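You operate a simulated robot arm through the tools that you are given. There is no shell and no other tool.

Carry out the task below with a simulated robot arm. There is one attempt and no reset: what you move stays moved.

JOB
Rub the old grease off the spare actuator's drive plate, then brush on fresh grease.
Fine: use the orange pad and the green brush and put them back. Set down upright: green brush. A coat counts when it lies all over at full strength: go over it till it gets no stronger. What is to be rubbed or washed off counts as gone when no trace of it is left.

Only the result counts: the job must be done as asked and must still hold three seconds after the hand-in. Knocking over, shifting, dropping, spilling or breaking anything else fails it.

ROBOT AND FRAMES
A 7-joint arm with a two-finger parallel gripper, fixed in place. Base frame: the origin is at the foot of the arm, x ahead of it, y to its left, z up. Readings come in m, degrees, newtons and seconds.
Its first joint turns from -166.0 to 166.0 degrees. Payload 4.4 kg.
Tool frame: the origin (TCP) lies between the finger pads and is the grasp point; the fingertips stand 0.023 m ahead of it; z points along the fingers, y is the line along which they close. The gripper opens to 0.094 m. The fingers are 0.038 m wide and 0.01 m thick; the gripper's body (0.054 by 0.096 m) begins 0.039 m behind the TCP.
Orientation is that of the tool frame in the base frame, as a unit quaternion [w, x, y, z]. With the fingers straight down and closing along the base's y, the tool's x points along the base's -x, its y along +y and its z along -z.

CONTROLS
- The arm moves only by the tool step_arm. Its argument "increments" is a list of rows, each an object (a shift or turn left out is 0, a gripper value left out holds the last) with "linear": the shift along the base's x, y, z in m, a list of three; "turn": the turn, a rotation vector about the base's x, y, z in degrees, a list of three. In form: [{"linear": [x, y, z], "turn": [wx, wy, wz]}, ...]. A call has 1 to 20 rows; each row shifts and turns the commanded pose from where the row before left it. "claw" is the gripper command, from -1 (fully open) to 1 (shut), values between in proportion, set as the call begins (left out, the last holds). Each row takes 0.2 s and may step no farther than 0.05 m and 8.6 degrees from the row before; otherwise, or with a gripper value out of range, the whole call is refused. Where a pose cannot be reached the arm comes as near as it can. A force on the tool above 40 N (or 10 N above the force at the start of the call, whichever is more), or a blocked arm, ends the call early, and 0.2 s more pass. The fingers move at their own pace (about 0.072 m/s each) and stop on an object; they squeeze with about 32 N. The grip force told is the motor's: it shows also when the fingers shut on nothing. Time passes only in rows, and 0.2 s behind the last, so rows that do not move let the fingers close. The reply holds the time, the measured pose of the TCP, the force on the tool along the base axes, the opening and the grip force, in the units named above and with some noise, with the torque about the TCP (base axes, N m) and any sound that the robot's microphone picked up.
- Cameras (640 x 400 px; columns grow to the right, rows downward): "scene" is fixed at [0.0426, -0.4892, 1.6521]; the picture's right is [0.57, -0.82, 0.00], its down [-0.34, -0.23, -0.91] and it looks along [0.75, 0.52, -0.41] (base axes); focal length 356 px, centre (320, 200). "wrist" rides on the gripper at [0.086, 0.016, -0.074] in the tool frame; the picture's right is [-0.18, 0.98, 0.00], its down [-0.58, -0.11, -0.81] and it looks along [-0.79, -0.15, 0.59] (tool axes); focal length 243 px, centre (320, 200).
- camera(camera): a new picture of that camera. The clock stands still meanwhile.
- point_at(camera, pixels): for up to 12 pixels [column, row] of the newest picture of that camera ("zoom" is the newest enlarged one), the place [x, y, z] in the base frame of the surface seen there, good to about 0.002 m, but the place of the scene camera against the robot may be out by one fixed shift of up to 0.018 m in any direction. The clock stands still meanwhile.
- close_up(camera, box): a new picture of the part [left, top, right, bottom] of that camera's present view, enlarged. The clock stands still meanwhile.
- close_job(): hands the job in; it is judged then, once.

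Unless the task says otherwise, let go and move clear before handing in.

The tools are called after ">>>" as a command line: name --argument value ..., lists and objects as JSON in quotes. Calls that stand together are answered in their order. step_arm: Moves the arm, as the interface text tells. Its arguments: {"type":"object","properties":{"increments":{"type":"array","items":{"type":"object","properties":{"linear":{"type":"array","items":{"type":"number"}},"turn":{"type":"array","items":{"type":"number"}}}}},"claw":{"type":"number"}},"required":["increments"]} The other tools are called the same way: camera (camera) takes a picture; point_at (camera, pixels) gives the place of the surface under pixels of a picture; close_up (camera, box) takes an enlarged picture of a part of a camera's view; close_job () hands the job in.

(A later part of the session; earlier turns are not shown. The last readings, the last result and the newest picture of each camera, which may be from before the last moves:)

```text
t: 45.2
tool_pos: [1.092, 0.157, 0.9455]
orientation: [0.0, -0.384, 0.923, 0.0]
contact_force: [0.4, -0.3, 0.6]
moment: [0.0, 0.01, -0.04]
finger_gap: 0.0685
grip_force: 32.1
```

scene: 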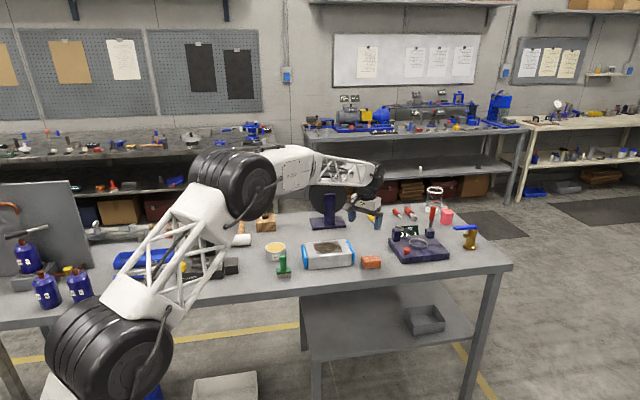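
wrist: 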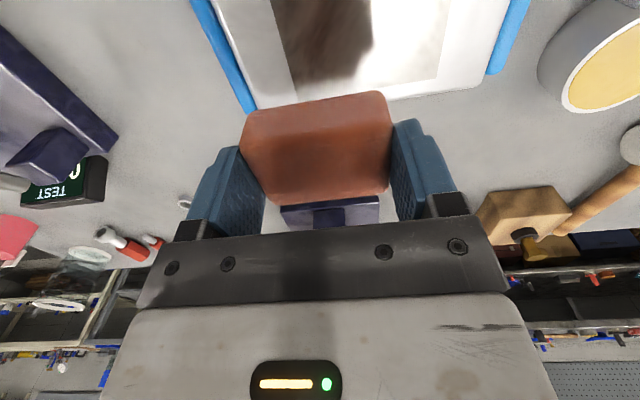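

Forces have tapered off to ~0.6 N, suggesting the pad crept slightly up in the grip. I'll lift and back away toward −v so that both cameras can see the plate unshadowed.

>>> step_arm --increments '[{"linear": [0, 0, 0.01]}, {"linear": [0, 0, 0.03]}, {"linear": [0, 0, 0.03]}, {"linear": [-0.025, -0.025, 0.01]}, {"linear": [-0.025, -0.025, 0.01]}, {"linear": [-0.025, -0.025, 0]}, {"linear": [-0.025, -0.025, 0]}, {"linear": [-0.025, -0.025, 0]}, {"linear": [-0.02, -0.02, 0]}]'

>>> camera --camera "wrist"

>>> close_up --camera "scene" --box '[305, 235, 353, 265]'

>>> close_up --camera "scene" --box '[260, 200, 400, 290]'

```text
t: 47.2
tool_pos: [0.9469, 0.0124, 1.035]
orientation: [0.0, -0.382, 0.924, 0.0]
contact_force: [0.2, 0.8, -0.2]
moment: [-0.02, -0.01, 0.01]
finger_gap: 0.0688
grip_force: 32.6
```

```text
taken
```

wrist: 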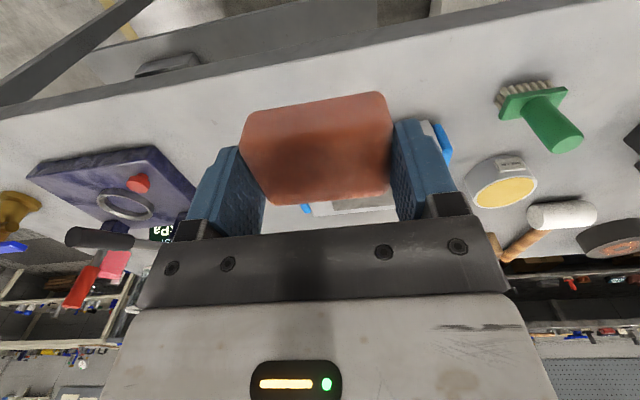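

```text
13.33 times, centred on (329, 250) of scene
```

zoom: 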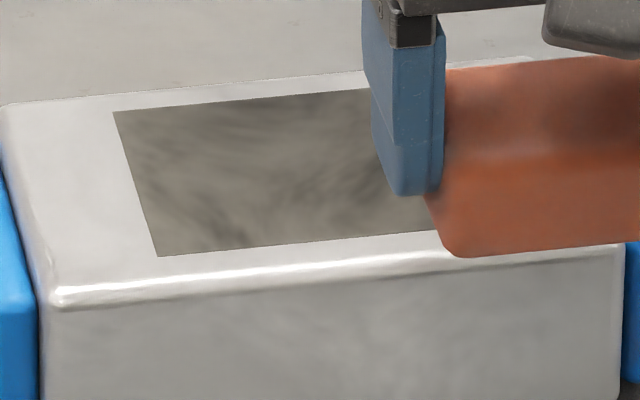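

```text
4.44 times, centred on (330, 245) of scene
```

zoom: 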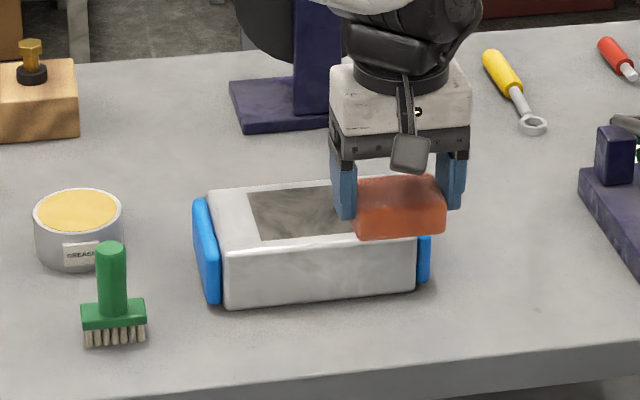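

The left part of the plate now looks evenly grey. I'll shift the arm to −u so the right half is visible too.

>>> step_arm --increments '[{"linear": [0.015, -0.02, 0]}, {"linear": [0.015, -0.02, 0]}, {"linear": [0.015, -0.02, 0]}, {"linear": [0.015, -0.02, 0]}, {"linear": [0.01, -0.01, 0]}, {"linear": [0, 0, 0]}]'

>>> camera --camera "wrist"

>>> close_up --camera "scene" --box '[305, 235, 353, 265]'

```text
t: 48.6
tool_pos: [1.0164, -0.079, 1.0335]
orientation: [0.0, -0.383, 0.924, -0.001]
contact_force: [0.7, -0.5, -1.7]
moment: [-0.03, 0.0, -0.02]
finger_gap: 0.0688
grip_force: 31.8
```

```text
taken
```

wrist: 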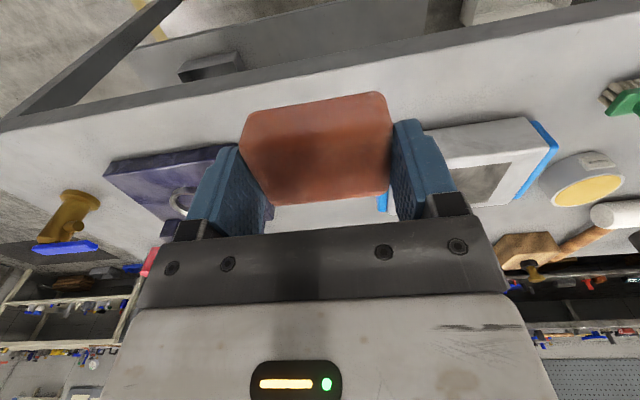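

```text
13.33 times, centred on (329, 250) of scene
```

zoom: 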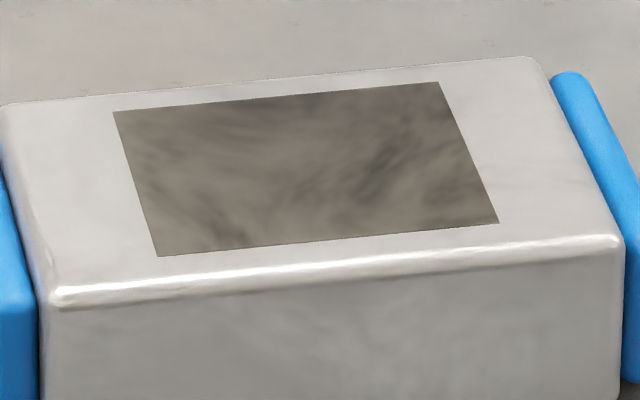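

The plate looks uniformly grey-mottled now, probably bare metal. To be certain, I'll make one more full pass with cross strokes (along the short axis) and compare the same view afterward.

>>> step_arm --increments '[{"linear": [-0.001, 0.0295, 0]}, {"linear": [-0.001, 0.0295, 0]}, {"linear": [-0.001, 0.0295, 0]}, {"linear": [-0.001, 0.0295, 0]}, {"linear": [-0.001, 0.0295, 0]}, {"linear": [-0.001, 0.0295, 0]}, {"linear": [-0.001, 0.0295, 0]}, {"linear": [-0.001, 0.03, 0]}, {"linear": [0, 0, -0.03]}, {"linear": [0, 0, -0.03]}, {"linear": [0, 0, -0.02]}, {"linear": [0, 0, -0.005]}, {"linear": [0, 0, -0.003]}, {"linear": [0, 0, -0.002]}, {"linear": [0, 0, 0]}]'

```text
t: 51.8
tool_pos: [1.0084, 0.1575, 0.946]
orientation: [0.0, -0.382, 0.924, -0.001]
contact_force: [-0.1, -0.4, 0.2]
moment: [0.01, -0.01, 0.0]
finger_gap: 0.0688
grip_force: 32.1
```

>>> step_arm --increments '[{"linear": [0, 0, -0.001]}, {"linear": [0, 0, -0.0005]}, {"linear": [0, 0, 0]}]'

```text
t: 52.6
tool_pos: [1.0081, 0.157, 0.9454]
orientation: [0.001, -0.382, 0.924, 0.0]
contact_force: [-2.7, 2.8, 15.6]
moment: [0.13, 0.18, 0.02]
finger_gap: 0.0689
grip_force: 31.7
```

Contact is 15.6 N. I'll run the cross strokes across the whole plate.

>>> step_arm --increments '[{"linear": [0.0078, 0.0078, 0]}, {"linear": [0.0078, 0.0078, 0]}, {"linear": [0.0078, 0.0078, 0]}, {"linear": [0.0078, 0.0078, 0]}, {"linear": [0.0078, 0.0078, 0]}, {"linear": [0.0106, -0.0106, 0]}, {"linear": [-0.0078, -0.0078, 0]}, {"linear": [-0.0078, -0.0078, 0]}, {"linear": [-0.0078, -0.0078, 0]}, {"linear": [-0.0078, -0.0078, 0]}, {"linear": [-0.0078, -0.0078, 0]}]'

>>> step_arm --increments '[{"linear": [0.0106, -0.0106, 0]}, {"linear": [0.0078, 0.0078, 0]}, {"linear": [0.0078, 0.0078, 0]}, {"linear": [0.0078, 0.0078, 0]}, {"linear": [0.0078, 0.0078, 0]}, {"linear": [0.0078, 0.0078, 0]}, {"linear": [0.0106, -0.0106, 0]}, {"linear": [-0.0078, -0.0078, 0]}, {"linear": [-0.0078, -0.0078, 0]}, {"linear": [-0.0078, -0.0078, 0]}, {"linear": [-0.0078, -0.0078, 0]}, {"linear": [-0.0078, -0.0078, 0]}]'

>>> step_arm --increments '[{"linear": [0.0106, -0.0106, 0]}, {"linear": [0.0078, 0.0078, 0]}, {"linear": [0.0078, 0.0078, 0]}, {"linear": [0.0078, 0.0078, 0]}, {"linear": [0.0078, 0.0078, 0]}, {"linear": [0.0078, 0.0078, 0]}, {"linear": [-0.0078, -0.0078, 0]}, {"linear": [-0.0078, -0.0078, 0]}, {"linear": [-0.0078, -0.0078, 0]}, {"linear": [-0.0078, -0.0078, 0]}, {"linear": [-0.0078, -0.0078, 0]}]'

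```text
t: 55.2
tool_pos: [1.0199, 0.147, 0.9463]
orientation: [0.001, -0.382, 0.924, -0.001]
contact_force: [0.7, 0.0, 3.9]
moment: [0.04, 0.08, 0.0]
finger_gap: 0.0688
grip_force: 32.2
stopped in row 11: the force on the tool passed its limit at 40 N (the readings are from after the stop); the commanded pose is now the measured one
```

```text
t: 57.8
tool_pos: [1.0413, 0.1253, 0.9452]
orientation: [0.001, -0.383, 0.924, 0.0]
contact_force: [1.6, 0.1, 2.7]
moment: [0.02, -0.04, -0.01]
finger_gap: 0.0685
grip_force: 31.5
```

```text
t: 60.2
tool_pos: [1.051, 0.1166, 0.9453]
orientation: [0.002, -0.382, 0.924, 0.0]
contact_force: [3.2, 2.2, 6.4]
moment: [0.09, 0.08, -0.02]
finger_gap: 0.0687
grip_force: 32.0
```

One stroke briefly exceeded 40 N, so I must check that the actuator did not move. I'll lift and return to the same viewing pose.

>>> step_arm --increments '[{"linear": [0, 0, 0.01]}, {"linear": [0, 0, 0.03]}, {"linear": [0, 0, 0.03]}, {"linear": [0, 0, 0.02]}, {"linear": [-0.006, -0.03, 0]}, {"linear": [-0.006, -0.03, 0]}, {"linear": [-0.006, -0.03, 0]}, {"linear": [-0.006, -0.03, 0]}, {"linear": [-0.006, -0.04, 0]}, {"linear": [-0.005, -0.036, 0]}, {"linear": [0, 0, 0]}]'

>>> close_up --camera "scene" --box '[305, 235, 353, 265]'

>>> close_up --camera "scene" --box '[260, 200, 400, 290]'

>>> camera --camera "wrist"

```text
t: 62.6
tool_pos: [1.0167, -0.0792, 1.0346]
orientation: [0.002, -0.383, 0.924, 0.0]
contact_force: [-0.5, -0.5, 0.2]
moment: [0.01, -0.01, -0.01]
finger_gap: 0.0688
grip_force: 32.2
```

```text
13.33 times, centred on (329, 250) of scene
```

zoom: 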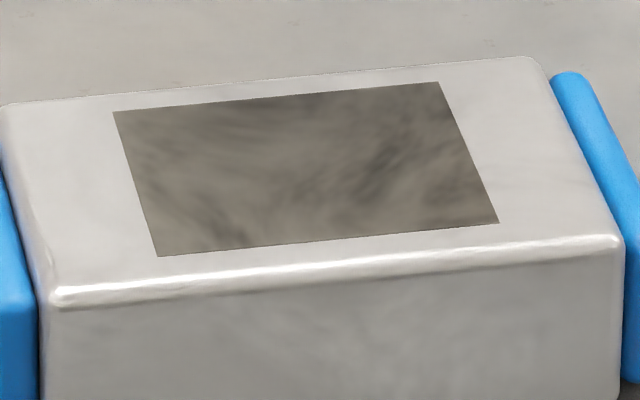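

```text
4.44 times, centred on (330, 245) of scene
```

zoom: 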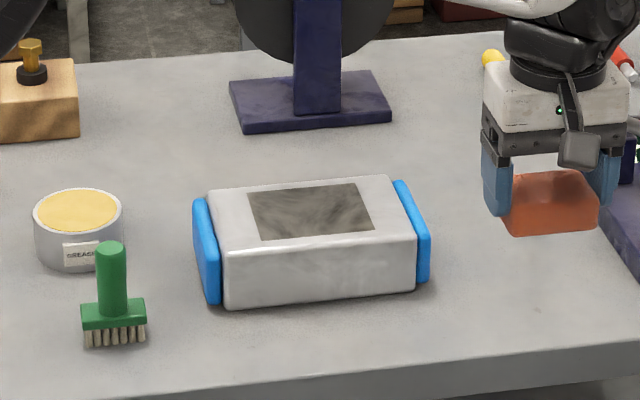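

```text
taken
```

wrist: 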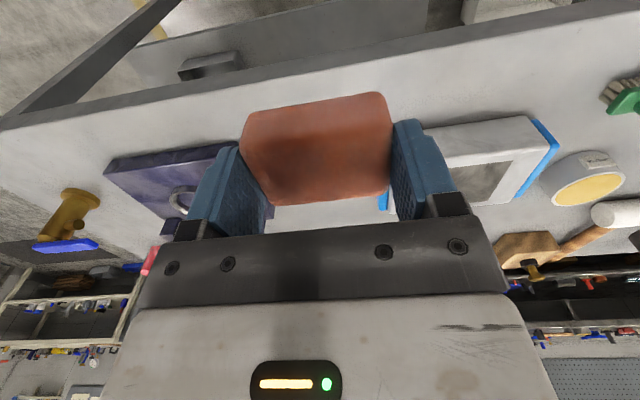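

The plate view is pixel-identical to before the extra pass, so it's clean and the actuator hasn't moved (corners still at (113,111) and (499,223)). Now I'll take the pad back over its original spot (1.1145,0.000).

>>> step_arm --increments '[{"linear": [0.02, 0.016, 0]}, {"linear": [0.02, 0.016, 0]}, {"linear": [0.02, 0.016, 0]}, {"linear": [0.02, 0.016, 0]}, {"linear": [0.0178, 0.0155, 0]}, {"linear": [0, 0, -0.03]}, {"linear": [0, 0, -0.03]}, {"linear": [0, 0, -0.03]}, {"linear": [0, 0, -0.03]}, {"linear": [0, 0, -0.02]}, {"linear": [0, 0, -0.005]}, {"linear": [0, 0, 0]}]'

>>> camera --camera "wrist"

```text
t: 65.2
tool_pos: [1.1149, -0.0018, 0.8893]
orientation: [0.002, -0.382, 0.924, -0.001]
contact_force: [0.2, 0.1, 0.3]
moment: [0.03, 0.01, 0.0]
finger_gap: 0.0689
grip_force: 32.0
```

```text
taken
```

wrist: 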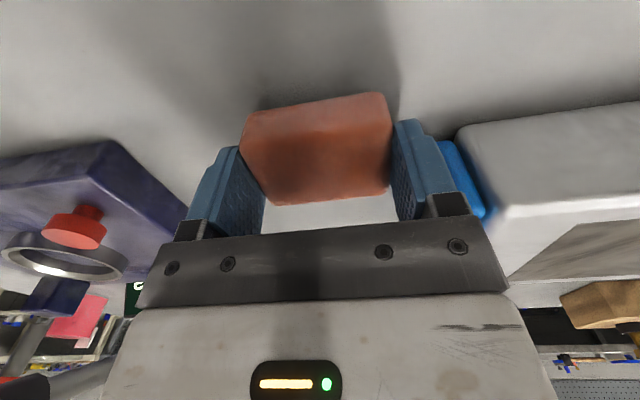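

Hovering just above the table at z 0.889. I'll lower in 1 mm steps until contact.

>>> step_arm --increments '[{"linear": [0, 0.001, -0.0015]}, {"linear": [0, 0, -0.001]}, {"linear": [0, 0, -0.001]}, {"linear": [0, 0, 0]}]'

```text
t: 66.2
tool_pos: [1.1142, -0.0009, 0.8862]
orientation: [0.001, -0.383, 0.924, 0.0]
contact_force: [-0.2, -0.2, 0.7]
moment: [0.0, 0.05, 0.03]
finger_gap: 0.0688
grip_force: 32.0
```

>>> step_arm --increments '[{"linear": [0, 0, -0.001]}, {"linear": [0, 0, 0]}]'

```text
t: 66.8
tool_pos: [1.1143, -0.0009, 0.8856]
orientation: [0.001, -0.383, 0.924, -0.001]
contact_force: [0.2, -1.5, 4.1]
moment: [-0.01, 0.12, -0.01]
finger_gap: 0.0688
grip_force: 31.9
```

Contact at 4.1 N: the pad is resting on the table. I'll open to 0.08 m and lift clear.

>>> step_arm --increments '[{"linear": [0, 0, 0]}, {"linear": [0, 0, 0]}, {"linear": [0, 0, 0]}, {"linear": [0, 0, 0.01]}, {"linear": [0, 0, 0.02]}, {"linear": [0, 0, 0.03]}, {"linear": [0, 0, 0.03]}, {"linear": [0, 0, 0.03]}, {"linear": [0, 0, 0.03]}]' --claw -0.7

>>> camera --camera "wrist"

>>> close_up --camera "scene" --box '[260, 200, 420, 300]'

```text
t: 68.8
tool_pos: [1.1138, -0.0011, 1.0347]
orientation: [0.0, -0.383, 0.924, 0.0]
contact_force: [0.2, 0.5, 0.1]
moment: [-0.01, -0.01, -0.01]
finger_gap: 0.0799
grip_force: 0.0
```

```text
taken
```

wrist: 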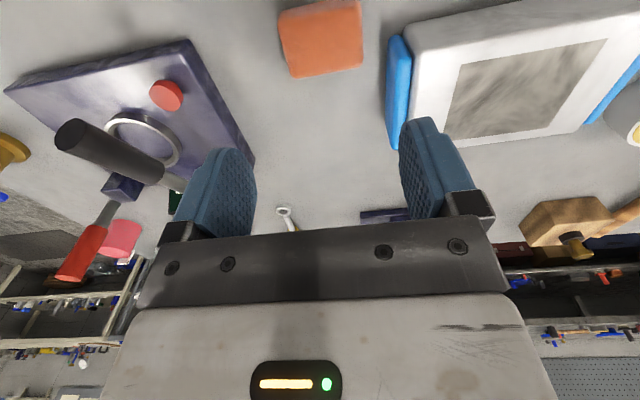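

```text
4.00 times, centred on (340, 250) of scene
```

zoom: 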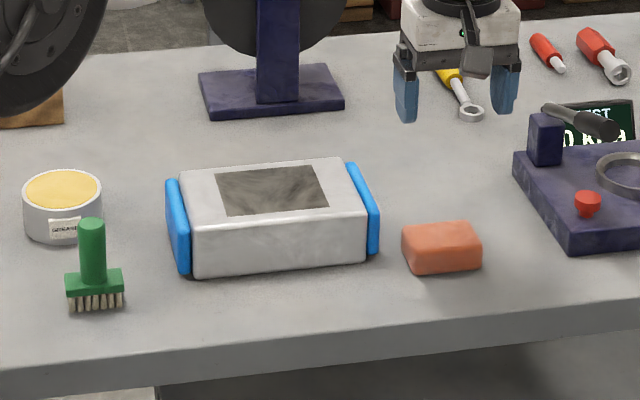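

The pad is back on its spot. The wrist view shows the plate directly at (525,85); I'll zoom in to confirm no grease is left.

>>> close_up --camera "wrist" --box '[420, 10, 640, 150]'

```text
2.86 times, centred on (530, 80) of wrist
```

zoom: 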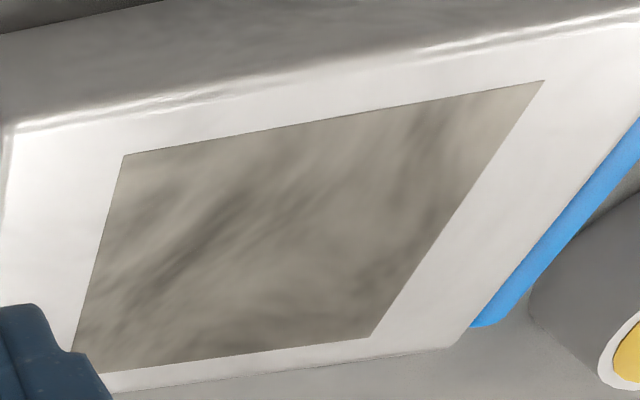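

The plate shows only brushed-metal texture, clean everywhere. Now I'll move up and over toward the green brush to measure it from above.

>>> step_arm --increments '[{"linear": [-0.01, 0.01, 0.03]}, {"linear": [-0.025, 0.025, 0.015]}, {"linear": [-0.025, 0.025, 0]}, {"linear": [-0.025, 0.025, 0]}, {"linear": [-0.025, 0.025, 0]}, {"linear": [-0.025, 0.025, 0]}, {"linear": [-0.025, 0.025, 0]}, {"linear": [-0.025, 0.025, 0]}, {"linear": [-0.025, 0.025, 0]}, {"linear": [-0.025, 0.025, 0]}, {"linear": [0, 0, 0]}]'

>>> camera --camera "wrist"

>>> camera --camera "scene"

```text
t: 71.2
tool_pos: [0.88, 0.235, 1.0796]
orientation: [0.0, -0.382, 0.924, 0.0]
contact_force: [0.9, 0.6, -0.9]
moment: [0.03, 0.03, 0.04]
finger_gap: 0.0798
grip_force: 0.1
```

```text
taken
```

wrist: 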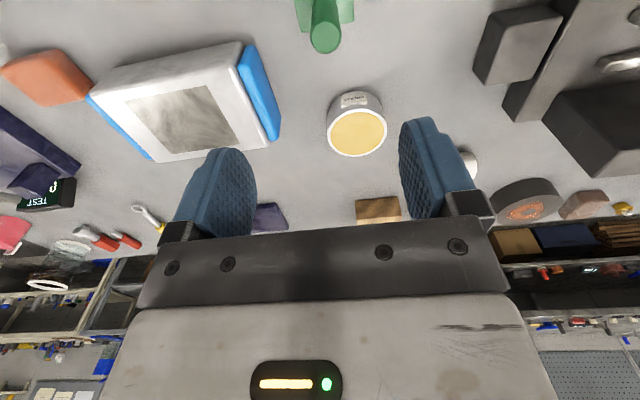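

```text
taken
```

scene: 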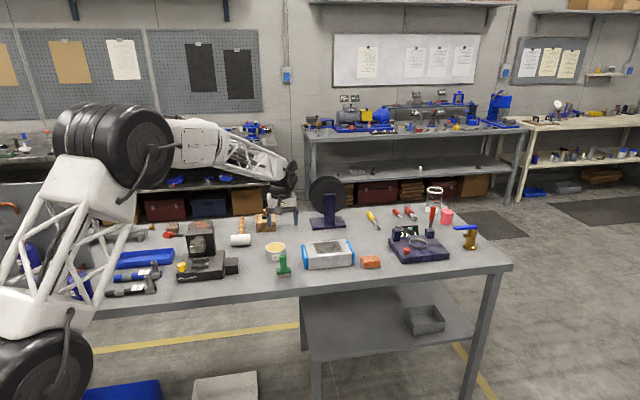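

The brush handle top is at wrist pixel (326,37), and the tub at (357,132). I'll measure both precisely.

>>> close_up --camera "wrist" --box '[280, 0, 400, 75]'

>>> point_at --camera "zoom" --pixels '[[245, 200], [205, 190], [285, 190], [245, 160], [245, 240], [110, 110], [375, 100], [130, 150], [390, 90], [245, 100], [245, 20], [180, 200]]'

>>> point_at --camera "wrist" --pixels '[[357, 132], [331, 132], [384, 130], [357, 110], [357, 154], [328, 130], [386, 128], [357, 156], [345, 115], [370, 150], [355, 97], [310, 130]]'

>>> close_up --camera "wrist" --box '[310, 80, 410, 165]'

```text
5.33 times, centred on (340, 38) of wrist
```

zoom: 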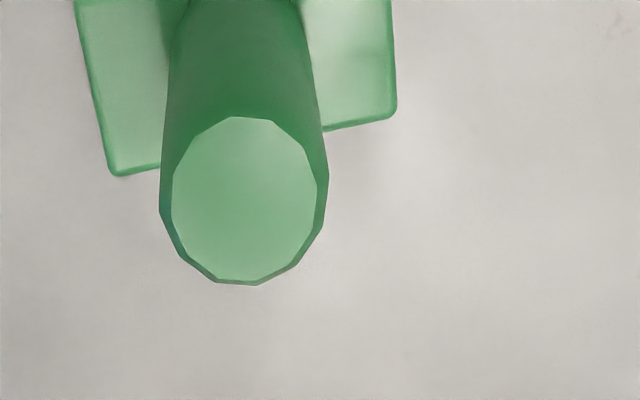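

```text
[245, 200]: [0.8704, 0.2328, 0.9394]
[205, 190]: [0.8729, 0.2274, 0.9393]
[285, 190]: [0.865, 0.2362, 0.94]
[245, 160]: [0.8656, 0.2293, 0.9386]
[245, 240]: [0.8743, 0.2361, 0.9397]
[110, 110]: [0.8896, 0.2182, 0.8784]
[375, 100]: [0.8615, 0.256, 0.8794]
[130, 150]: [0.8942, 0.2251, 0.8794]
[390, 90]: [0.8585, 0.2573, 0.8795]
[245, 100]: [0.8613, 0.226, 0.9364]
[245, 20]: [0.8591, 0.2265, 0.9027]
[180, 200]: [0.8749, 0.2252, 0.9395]
```

```text
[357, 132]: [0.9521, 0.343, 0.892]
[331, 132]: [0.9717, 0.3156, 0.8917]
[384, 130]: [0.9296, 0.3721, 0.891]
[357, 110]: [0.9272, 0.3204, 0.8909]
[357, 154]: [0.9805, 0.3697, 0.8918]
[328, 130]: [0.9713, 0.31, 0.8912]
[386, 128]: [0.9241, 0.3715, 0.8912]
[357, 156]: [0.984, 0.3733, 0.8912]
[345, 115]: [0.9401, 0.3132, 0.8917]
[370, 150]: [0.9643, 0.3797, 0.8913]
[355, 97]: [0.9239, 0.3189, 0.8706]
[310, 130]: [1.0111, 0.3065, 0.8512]
```

```text
4.71 times, centred on (360, 122) of wrist
```

zoom: 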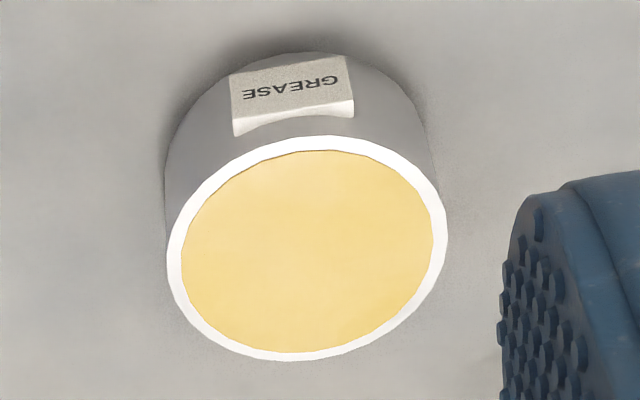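

Brush handle axis ≈(0.870,0.2325), top z 0.9395, Ø≈22 mm; block top at 0.879 with long axis along u. Tub centre ≈(0.952,0.3445), grease surface 0.8915, inner radius ≈36 mm. I'll align over the handle and lower part way.

>>> step_arm --increments '[{"linear": [-0.005, -0.0015, -0.02]}, {"linear": [-0.005, -0.001, -0.03]}, {"linear": [0, 0, -0.03]}, {"linear": [0, 0, -0.02]}, {"linear": [0, 0, 0]}]'

>>> camera --camera "wrist"

>>> close_up --camera "scene" --box '[240, 200, 340, 290]'

```text
t: 72.4
tool_pos: [0.8691, 0.2312, 0.9776]
orientation: [0.001, -0.383, 0.924, -0.001]
contact_force: [0.7, 0.5, -0.4]
moment: [-0.02, -0.03, 0.03]
finger_gap: 0.0799
grip_force: 0.1
```

```text
taken
```

wrist: 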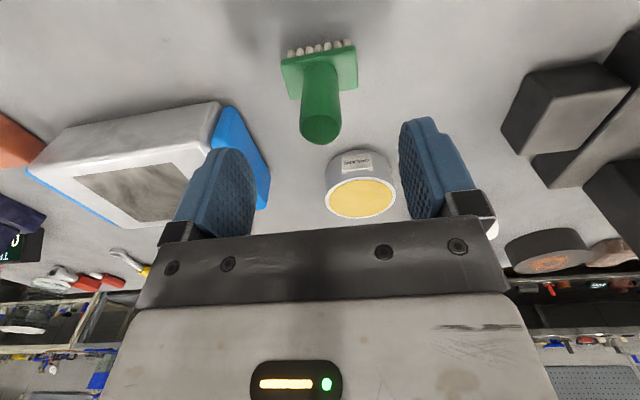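

```text
4.44 times, centred on (290, 245) of scene
```

zoom: 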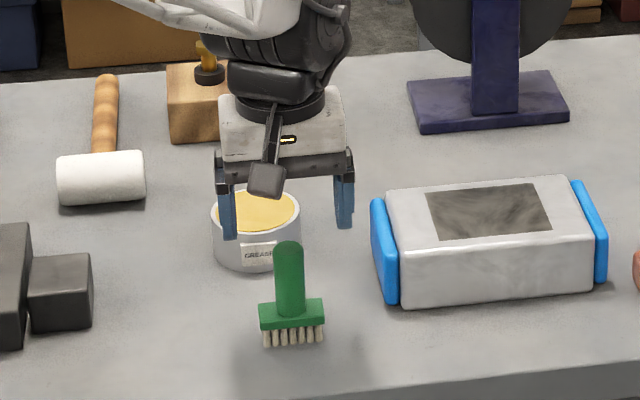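

The handle is centred between the fingers (pixel 320,128). I'll re-measure its top from this closer view before descending.

>>> close_up --camera "wrist" --box '[260, 30, 380, 150]'

>>> point_at --camera "wrist" --pixels '[[320, 128], [305, 125], [336, 123], [320, 142], [320, 118], [289, 98], [355, 86], [285, 60], [352, 46], [322, 50], [290, 54], [350, 42]]'

```text
3.33 times, centred on (320, 90) of wrist
```

zoom: 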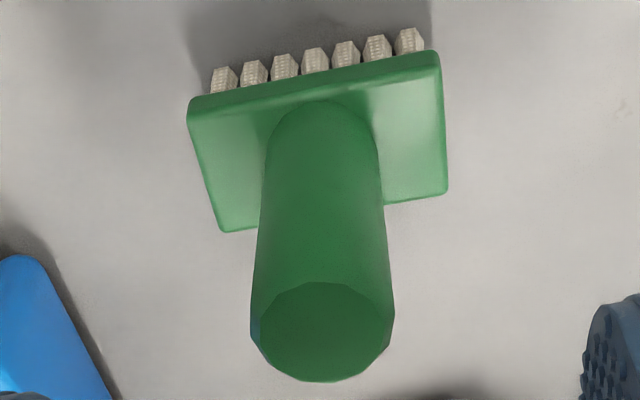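

```text
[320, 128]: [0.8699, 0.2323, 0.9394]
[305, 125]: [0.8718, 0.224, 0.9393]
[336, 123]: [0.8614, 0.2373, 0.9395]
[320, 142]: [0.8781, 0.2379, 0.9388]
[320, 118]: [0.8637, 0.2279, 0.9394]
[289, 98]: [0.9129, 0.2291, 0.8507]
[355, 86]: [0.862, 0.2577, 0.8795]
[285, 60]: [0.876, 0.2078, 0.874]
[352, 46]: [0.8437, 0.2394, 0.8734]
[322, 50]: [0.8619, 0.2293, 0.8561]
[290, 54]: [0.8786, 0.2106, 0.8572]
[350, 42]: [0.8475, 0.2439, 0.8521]
```

Handle centre confirmed at (0.870,0.2325). I'll descend to TCP z≈0.912 (fingertips ~10 mm above the block) and close.

>>> step_arm --increments '[{"linear": [0.001, 0.0013, -0.02]}, {"linear": [0, 0, -0.02]}, {"linear": [0, 0, -0.015]}, {"linear": [0, 0, -0.01]}, {"linear": [0, 0, 0]}]'

>>> step_arm --increments '[{"linear": [0, 0, 0]}, {"linear": [0, 0, 0]}, {"linear": [0, 0, 0]}, {"linear": [0, 0, 0]}, {"linear": [0, 0, 0]}]' --claw 1

>>> camera --camera "wrist"

>>> close_up --camera "scene" --box '[240, 200, 340, 290]'

```text
t: 73.6
tool_pos: [0.8687, 0.2338, 0.9151]
orientation: [0.001, -0.383, 0.924, 0.0]
contact_force: [-0.6, 0.1, -0.4]
moment: [-0.02, 0.01, -0.02]
finger_gap: 0.08
grip_force: 0.1
```

```text
t: 74.8
tool_pos: [0.8702, 0.2346, 0.915]
orientation: [0.001, -0.383, 0.924, 0.0]
contact_force: [0.4, 0.3, -0.2]
moment: [-0.01, 0.01, -0.02]
finger_gap: 0.0243
grip_force: 32.1
```

```text
taken
```

wrist: 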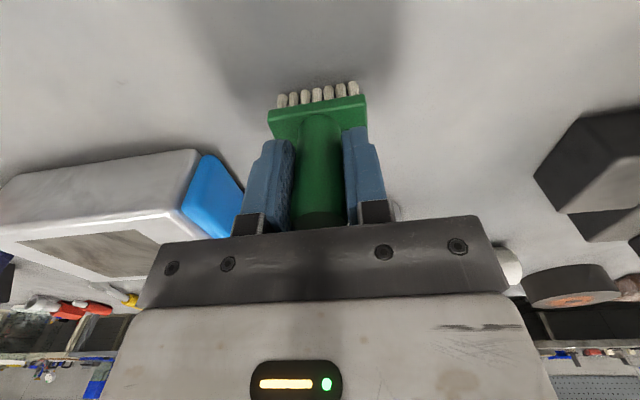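

```text
4.44 times, centred on (290, 245) of scene
```

zoom: 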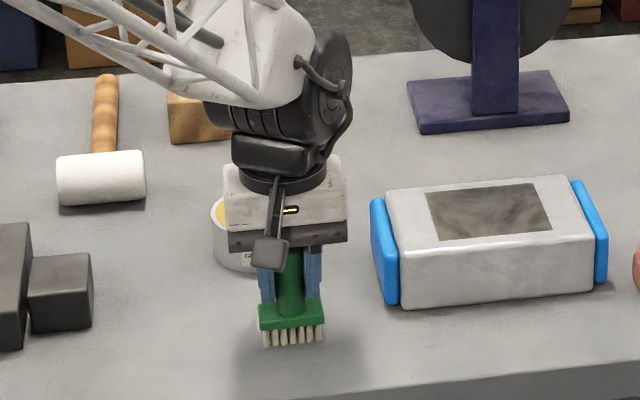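

The handle is held (gap 0.0243, 32 N), bristle tips ~0.0645 m below the TCP. I'll lift and carry it over the grease tub centre (0.952,0.3445).

>>> step_arm --increments '[{"linear": [0, 0, 0.01]}, {"linear": [0, 0, 0.02]}, {"linear": [0, 0, 0.03]}, {"linear": [0, 0, 0.03]}, {"linear": [0.02, 0.02, 0]}, {"linear": [0.02, 0.03, 0]}, {"linear": [0.02, 0.03, 0]}, {"linear": [0.022, 0.031, 0]}, {"linear": [0, 0, 0]}]'

>>> camera --camera "wrist"

>>> close_up --camera "scene" --box '[240, 190, 340, 280]'

```text
t: 76.8
tool_pos: [0.9503, 0.3474, 1.0069]
orientation: [0.001, -0.382, 0.924, 0.0]
contact_force: [0.7, 0.1, -1.1]
moment: [-0.01, 0.02, 0.02]
finger_gap: 0.0245
grip_force: 32.1
```

```text
taken
```

wrist: 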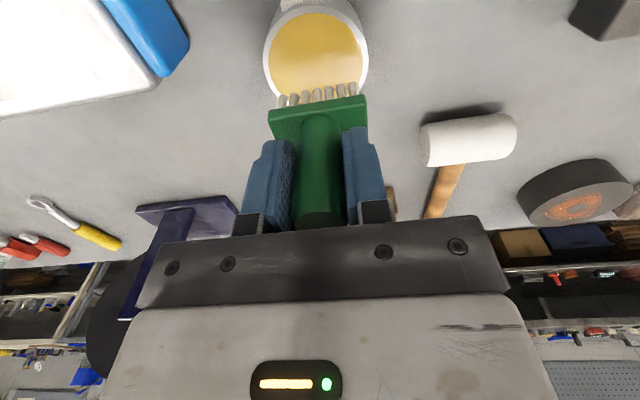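

```text
4.44 times, centred on (290, 235) of scene
```

zoom: 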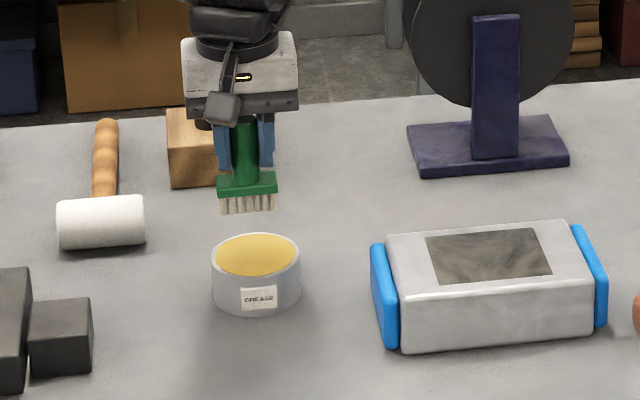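

The brush hangs upright over the tub. I'll nudge to the tub centre and descend to just above the grease.

>>> step_arm --increments '[{"linear": [0.0015, -0.0022, -0.02]}, {"linear": [0, 0, -0.015]}, {"linear": [0, 0, -0.01]}, {"linear": [0, 0, 0]}]'

>>> camera --camera "wrist"

>>> close_up --camera "scene" --box '[240, 210, 320, 280]'

```text
t: 77.8
tool_pos: [0.9518, 0.3421, 0.9607]
orientation: [0.0, -0.383, 0.924, -0.001]
contact_force: [-0.3, -0.1, -1.0]
moment: [0.01, -0.01, 0.0]
finger_gap: 0.0245
grip_force: 32.2
```

```text
taken
```

wrist: 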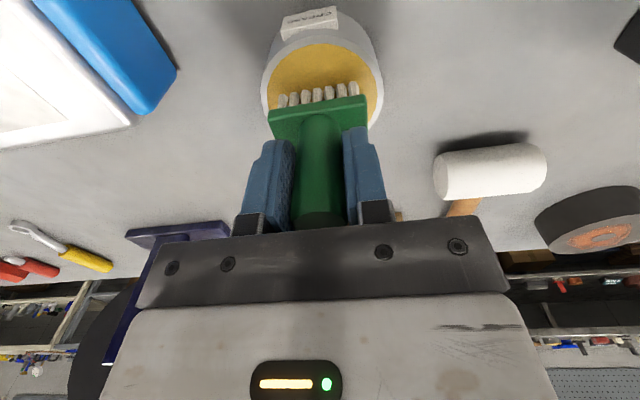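

```text
5.71 times, centred on (280, 245) of scene
```

zoom: 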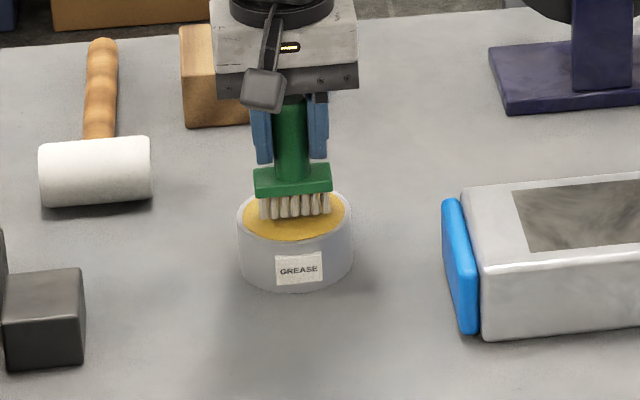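

Bristles sit centred about 4 mm above the grease. I'll lower slowly into the surface, watching the force.

>>> step_arm --increments '[{"linear": [0, 0.001, -0.002]}, {"linear": [0, 0, -0.002]}, {"linear": [0, 0, -0.002]}, {"linear": [0, 0, -0.002]}, {"linear": [0, 0, 0]}]'

>>> close_up --camera "scene" --box '[240, 210, 320, 280]'

```text
t: 79.0
tool_pos: [0.9531, 0.3428, 0.9537]
orientation: [0.002, -0.383, 0.924, 0.0]
contact_force: [-2.3, -1.0, 20.5]
moment: [-0.06, 0.16, 0.0]
finger_gap: 0.0247
grip_force: 31.4
```

```text
5.71 times, centred on (280, 245) of scene
```

zoom: 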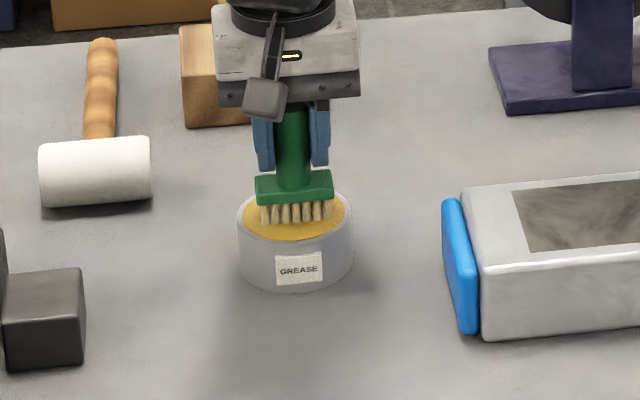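

The bristles touched the grease (20 N) and their tips have turned yellow. I'll ease off slightly, dwell a moment, then lift and look at the bristles.

>>> step_arm --increments '[{"linear": [0, 0, 0.001]}, {"linear": [0, 0, 0]}, {"linear": [0, 0, 0]}, {"linear": [0, 0, 0.01]}, {"linear": [0, 0, 0.02]}, {"linear": [0, 0, 0.03]}]'

>>> close_up --camera "scene" --box '[240, 210, 320, 280]'

>>> close_up --camera "wrist" --box '[240, 0, 400, 140]'

```text
t: 80.4
tool_pos: [0.9541, 0.3422, 1.0129]
orientation: [0.001, -0.383, 0.924, -0.001]
contact_force: [-0.2, 0.3, -1.3]
moment: [0.02, 0.0, 0.0]
finger_gap: 0.0248
grip_force: 32.2
```

```text
5.71 times, centred on (280, 245) of scene
```

zoom: 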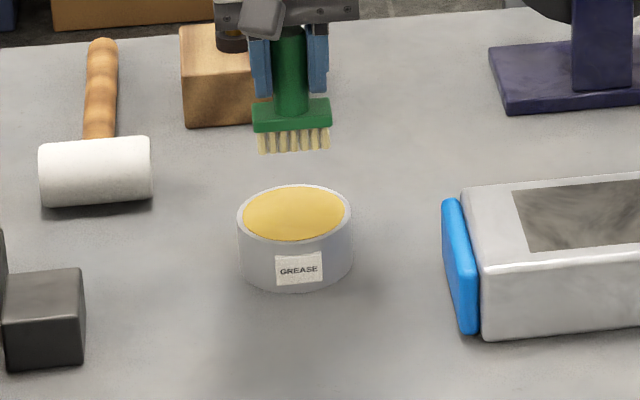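

```text
2.86 times, centred on (320, 70) of wrist
```

zoom: 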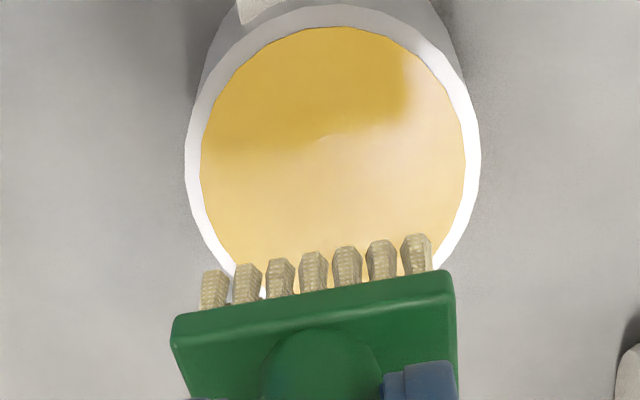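

The bristles are loaded yellow. I'll carry the brush over to the corner of the plate (u=+0.027, v=−0.028) and descend to just above it.

>>> step_arm --increments '[{"linear": [0.0066, -0.0236, 0]}, {"linear": [0.0066, -0.0236, 0]}, {"linear": [0.0066, -0.0236, 0]}, {"linear": [0.0066, -0.0236, 0]}, {"linear": [0.0066, -0.0236, 0]}, {"linear": [0.0066, -0.0236, 0]}, {"linear": [0.0066, -0.0236, 0]}, {"linear": [0.0087, -0.022, 0]}, {"linear": [0, 0, -0.02]}, {"linear": [0, 0, -0.01]}, {"linear": [0, 0, 0]}]'

>>> camera --camera "wrist"

>>> close_up --camera "scene" --box '[280, 205, 380, 275]'

```text
t: 82.8
tool_pos: [1.0095, 0.156, 0.9821]
orientation: [0.001, -0.383, 0.924, -0.001]
contact_force: [-0.5, -0.2, -1.3]
moment: [0.01, -0.01, 0.01]
finger_gap: 0.0248
grip_force: 32.3
```

```text
taken
```

wrist: 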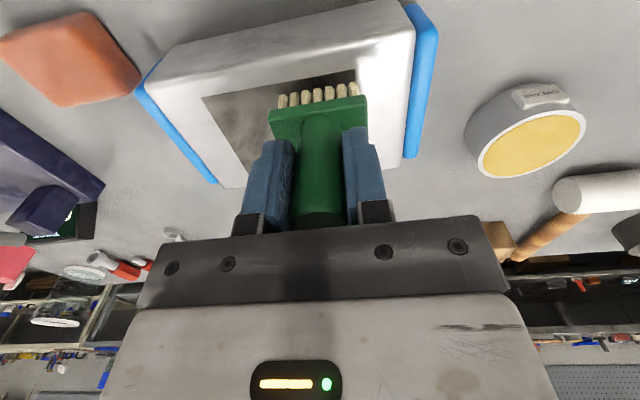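

```text
5.71 times, centred on (330, 240) of scene
```

zoom: 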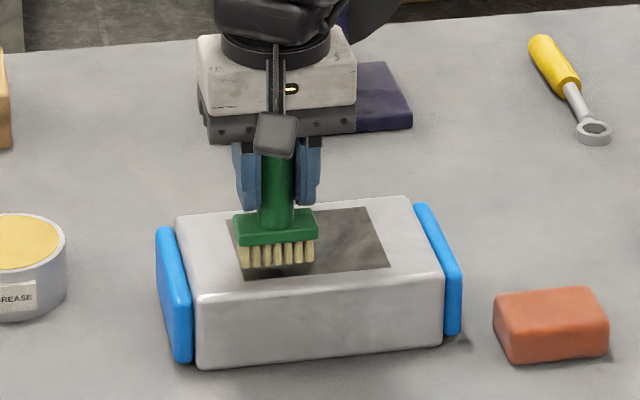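

The brush is over the near corner of the plate at about u=+0.028, v=−0.026, ~6 mm up. I'll lower gently to contact.

>>> step_arm --increments '[{"linear": [0, 0, -0.003]}, {"linear": [0, 0, -0.002]}, {"linear": [0, 0, -0.001]}, {"linear": [0, 0, 0]}]'

```text
t: 83.8
tool_pos: [1.0097, 0.1551, 0.9774]
orientation: [0.001, -0.383, 0.924, -0.001]
contact_force: [0.6, -0.8, 0.5]
moment: [0.03, 0.0, 0.01]
finger_gap: 0.0246
grip_force: 31.8
```

>>> step_arm --increments '[{"linear": [0, 0, -0.001]}, {"linear": [0, 0, -0.0005]}, {"linear": [0, 0, 0]}]'

```text
t: 84.6
tool_pos: [1.0091, 0.1554, 0.9757]
orientation: [0.001, -0.383, 0.924, -0.001]
contact_force: [-0.3, -0.6, -0.3]
moment: [-0.04, 0.0, -0.01]
finger_gap: 0.0249
grip_force: 31.3
```

>>> step_arm --increments '[{"linear": [0, 0, -0.001]}, {"linear": [0, 0, 0]}]'

```text
t: 85.2
tool_pos: [1.0077, 0.1557, 0.975]
orientation: [0.001, -0.382, 0.924, 0.0]
contact_force: [0.4, -0.2, 0.1]
moment: [0.0, 0.0, 0.0]
finger_gap: 0.0246
grip_force: 32.2
```

>>> step_arm --increments '[{"linear": [0, 0, -0.001]}, {"linear": [0, 0, 0]}]'

```text
t: 85.8
tool_pos: [1.0087, 0.1551, 0.9747]
orientation: [0.0, -0.383, 0.924, -0.001]
contact_force: [-1.4, -1.0, 5.4]
moment: [0.01, 0.14, 0.01]
finger_gap: 0.0247
grip_force: 31.9
```

Contact at 5.4 N. I'll brush the first stroke along −u and back and check the coat laid down.

>>> step_arm --increments '[{"linear": [0.0065, -0.0065, 0]}, {"linear": [0.0065, -0.0065, 0]}, {"linear": [0.0065, -0.0065, 0]}, {"linear": [0.0065, -0.0065, 0]}, {"linear": [0.0065, -0.0065, 0]}, {"linear": [0.0065, -0.0065, 0]}, {"linear": [0.0085, 0.0085, 0]}, {"linear": [-0.0065, 0.0065, 0]}, {"linear": [-0.0065, 0.0065, 0]}, {"linear": [-0.0065, 0.0065, 0]}, {"linear": [-0.0065, 0.0065, 0]}, {"linear": [-0.0065, 0.0065, 0]}, {"linear": [-0.0065, 0.0065, 0]}]'

>>> close_up --camera "scene" --box '[280, 205, 380, 275]'

>>> camera --camera "wrist"

```text
t: 88.6
tool_pos: [1.0167, 0.1646, 0.9743]
orientation: [0.002, -0.383, 0.924, -0.001]
contact_force: [6.0, -5.9, 18.6]
moment: [-0.02, -0.08, -0.01]
finger_gap: 0.0246
grip_force: 31.8
```

```text
5.71 times, centred on (330, 240) of scene
```

zoom: 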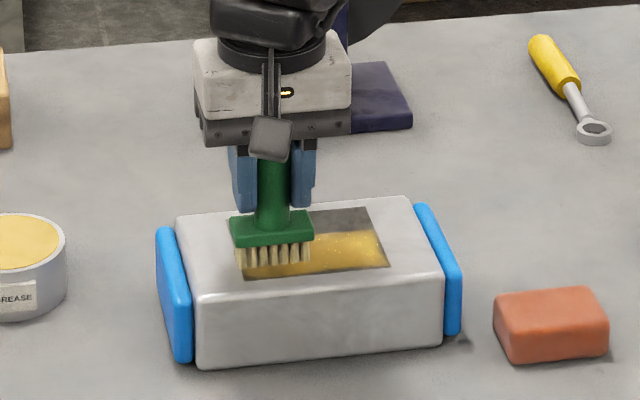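

```text
taken
```

wrist: 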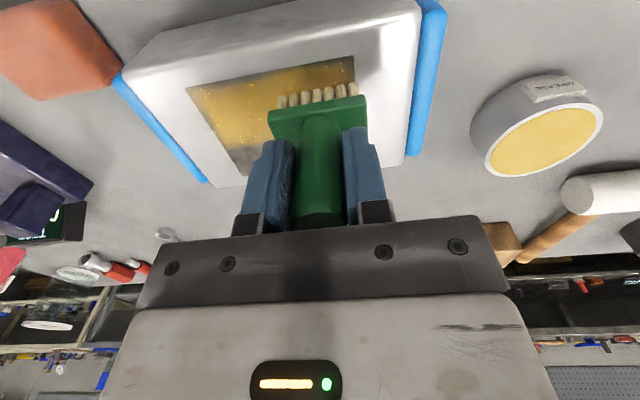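

A yellow coat is building up on the plate. Force is 18.6 N, so I'll ease up 0.4 mm and continue with strokes further across.

>>> step_arm --increments '[{"linear": [0.0085, 0.0085, 0.0004]}, {"linear": [0.0065, -0.0065, 0]}, {"linear": [0.0065, -0.0065, 0]}, {"linear": [0.0065, -0.0065, 0]}, {"linear": [0.0065, -0.0065, 0]}, {"linear": [0.0065, -0.0065, 0]}, {"linear": [0.0065, -0.0065, 0]}, {"linear": [0.0085, 0.0085, 0]}, {"linear": [-0.0065, 0.0065, 0]}, {"linear": [-0.0065, 0.0065, 0]}, {"linear": [-0.0065, 0.0065, 0]}, {"linear": [-0.0065, 0.0065, 0]}, {"linear": [-0.0065, 0.0065, 0]}, {"linear": [-0.0065, 0.0065, 0]}]'

>>> step_arm --increments '[{"linear": [0.006, 0.006, 0]}, {"linear": [0.0065, -0.0065, 0]}, {"linear": [0.0065, -0.0065, 0]}, {"linear": [0.0065, -0.0065, 0]}, {"linear": [0.0065, -0.0065, 0]}, {"linear": [0.0065, -0.0065, 0]}, {"linear": [0.0065, -0.0065, 0]}]'

>>> close_up --camera "scene" --box '[280, 205, 380, 275]'

>>> camera --camera "wrist"

```text
t: 91.6
tool_pos: [1.035, 0.1808, 0.974]
orientation: [0.002, -0.383, 0.924, -0.001]
contact_force: [3.5, -2.3, 7.8]
moment: [-0.01, -0.08, -0.01]
finger_gap: 0.0249
grip_force: 31.7
```

```text
t: 93.2
tool_pos: [1.0785, 0.1474, 0.9749]
orientation: [0.001, -0.383, 0.924, -0.001]
contact_force: [-0.9, 0.6, -0.3]
moment: [0.03, 0.0, -0.02]
finger_gap: 0.0247
grip_force: 32.3
```

```text
5.71 times, centred on (330, 240) of scene
```

zoom: 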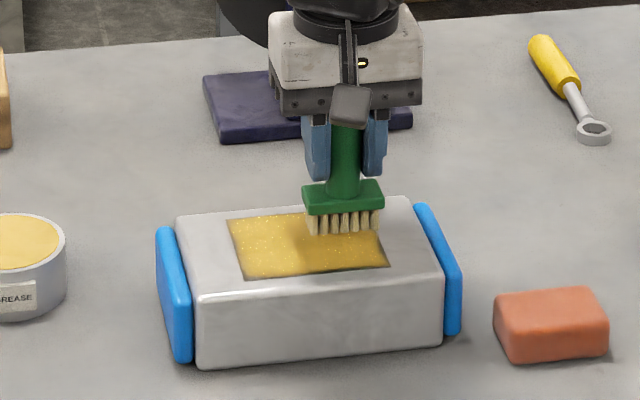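

```text
taken
```

wrist: 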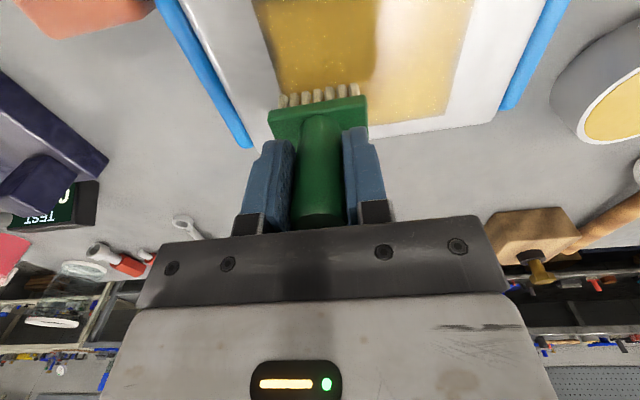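

Most of the plate is coated; the far edge (+v) and near edge still look thinner, and contact has dropped to ~0 N. I'll lower slightly and stroke along the far edge.

>>> step_arm --increments '[{"linear": [0.007, 0.007, -0.0007]}, {"linear": [-0.0065, 0.0065, 0]}, {"linear": [-0.0065, 0.0065, 0]}, {"linear": [-0.0065, 0.0065, 0]}, {"linear": [-0.0065, 0.0065, 0]}, {"linear": [-0.0065, 0.0065, 0]}, {"linear": [-0.0065, 0.0065, 0]}, {"linear": [0.0065, -0.0065, 0]}, {"linear": [0.0065, -0.0065, 0]}, {"linear": [0.0065, -0.0065, 0]}, {"linear": [0.0065, -0.0065, 0]}, {"linear": [0.0065, -0.0065, 0]}, {"linear": [0.0065, -0.0065, 0]}]'

>>> step_arm --increments '[{"linear": [0, 0, 0.01]}, {"linear": [0, 0, 0.03]}, {"linear": [-0.02, 0.02, 0.01]}, {"linear": [-0.025, 0.035, 0]}, {"linear": [-0.025, 0.035, 0]}, {"linear": [-0.025, 0.035, 0]}, {"linear": [-0.025, 0.035, 0]}, {"linear": [-0.01, 0.025, 0]}, {"linear": [0, 0, 0]}]'

>>> close_up --camera "scene" --box '[305, 235, 353, 265]'

>>> camera --camera "wrist"

```text
t: 96.0
tool_pos: [1.0848, 0.1553, 0.9733]
orientation: [0.001, -0.383, 0.924, 0.0]
contact_force: [-4.7, 4.3, 12.4]
moment: [0.0, 0.09, 0.01]
finger_gap: 0.0246
grip_force: 32.4
```

```text
t: 98.0
tool_pos: [0.9555, 0.3391, 1.0241]
orientation: [0.0, -0.383, 0.924, 0.0]
contact_force: [0.0, 0.2, -1.3]
moment: [-0.01, 0.02, -0.01]
finger_gap: 0.0247
grip_force: 32.3
```

```text
13.33 times, centred on (329, 250) of scene
```

zoom: 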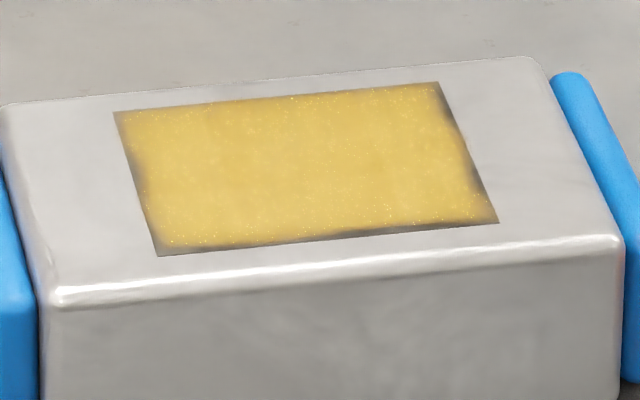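

```text
taken
```

wrist: 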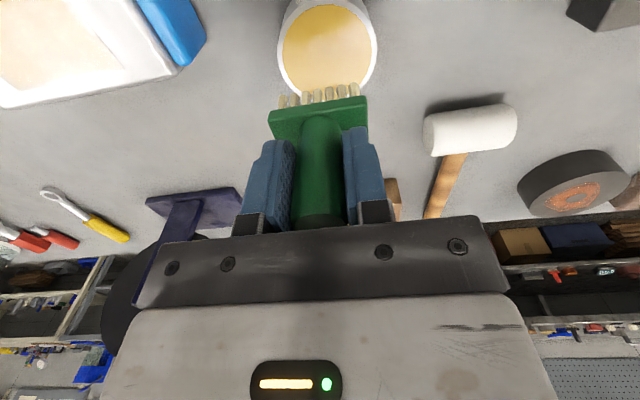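

The coat is good in the middle but thin at all four edges (front edge, right and left ends). I'll re-dip the brush, then brush further out over the edges.

>>> step_arm --increments '[{"linear": [-0.0025, 0.004, -0.02]}, {"linear": [0, 0, -0.02]}, {"linear": [0, 0, -0.015]}, {"linear": [0, 0, -0.008]}, {"linear": [0, 0, -0.003]}, {"linear": [0, 0, 0]}]'

```text
t: 99.4
tool_pos: [0.9536, 0.3436, 0.9566]
orientation: [0.001, -0.383, 0.924, 0.0]
contact_force: [0.1, -0.4, -1.5]
moment: [0.0, -0.03, 0.0]
finger_gap: 0.0247
grip_force: 31.7
```

>>> step_arm --increments '[{"linear": [0, 0, -0.002]}, {"linear": [0, 0, -0.001]}, {"linear": [0, 0, 0]}]'

```text
t: 100.2
tool_pos: [0.9535, 0.3434, 0.9538]
orientation: [0.001, -0.383, 0.924, -0.001]
contact_force: [-0.1, 0.5, -1.3]
moment: [0.0, 0.02, 0.02]
finger_gap: 0.0246
grip_force: 31.2
```

>>> step_arm --increments '[{"linear": [0, 0, -0.001]}, {"linear": [0, 0, -0.0005]}, {"linear": [0, 0, 0]}]'

```text
t: 101.0
tool_pos: [0.9518, 0.3436, 0.9541]
orientation: [0.001, -0.382, 0.924, 0.0]
contact_force: [1.3, -0.1, 3.0]
moment: [0.07, -0.02, -0.04]
finger_gap: 0.0248
grip_force: 31.9
```

Light contact with the grease (3–4 N). I'll dwell briefly, lift, and go back to the plate's near corner, this time further out (u=+0.033, v=−0.034).

>>> step_arm --increments '[{"linear": [0, 0, 0]}, {"linear": [0, 0, 0]}, {"linear": [0, 0, 0.01]}, {"linear": [0, 0, 0.02]}, {"linear": [0, 0, 0.03]}, {"linear": [0.0061, -0.0237, 0]}, {"linear": [0.0061, -0.0237, 0]}, {"linear": [0.0061, -0.0237, 0]}, {"linear": [0.0061, -0.0237, 0]}, {"linear": [0.0061, -0.0237, 0]}, {"linear": [0.0061, -0.0237, 0]}, {"linear": [0.0061, -0.0237, 0]}, {"linear": [0.0061, -0.0237, 0]}, {"linear": [0, 0, -0.02]}, {"linear": [0, 0, -0.01]}, {"linear": [0, 0, -0.005]}, {"linear": [0, 0, 0]}]'

>>> close_up --camera "scene" --box '[280, 205, 380, 275]'

```text
t: 104.6
tool_pos: [1.0006, 0.1549, 0.9786]
orientation: [0.002, -0.383, 0.924, -0.001]
contact_force: [0.8, -0.1, -0.8]
moment: [0.0, -0.01, -0.03]
finger_gap: 0.0249
grip_force: 32.2
```

```text
5.71 times, centred on (330, 240) of scene
```

zoom: 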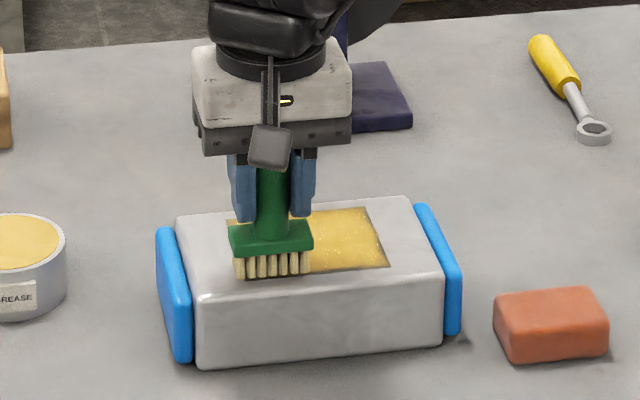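

The brush is over the near-left corner, overlapping both edges. Lowering to contact.

>>> step_arm --increments '[{"linear": [0, 0, -0.002]}, {"linear": [0, 0, -0.001]}, {"linear": [0, 0, -0.001]}, {"linear": [0, 0, 0]}]'

```text
t: 105.6
tool_pos: [1.0014, 0.1558, 0.9739]
orientation: [0.002, -0.383, 0.924, -0.001]
contact_force: [-0.1, 0.0, -1.4]
moment: [0.01, 0.03, 0.01]
finger_gap: 0.0248
grip_force: 31.7
```

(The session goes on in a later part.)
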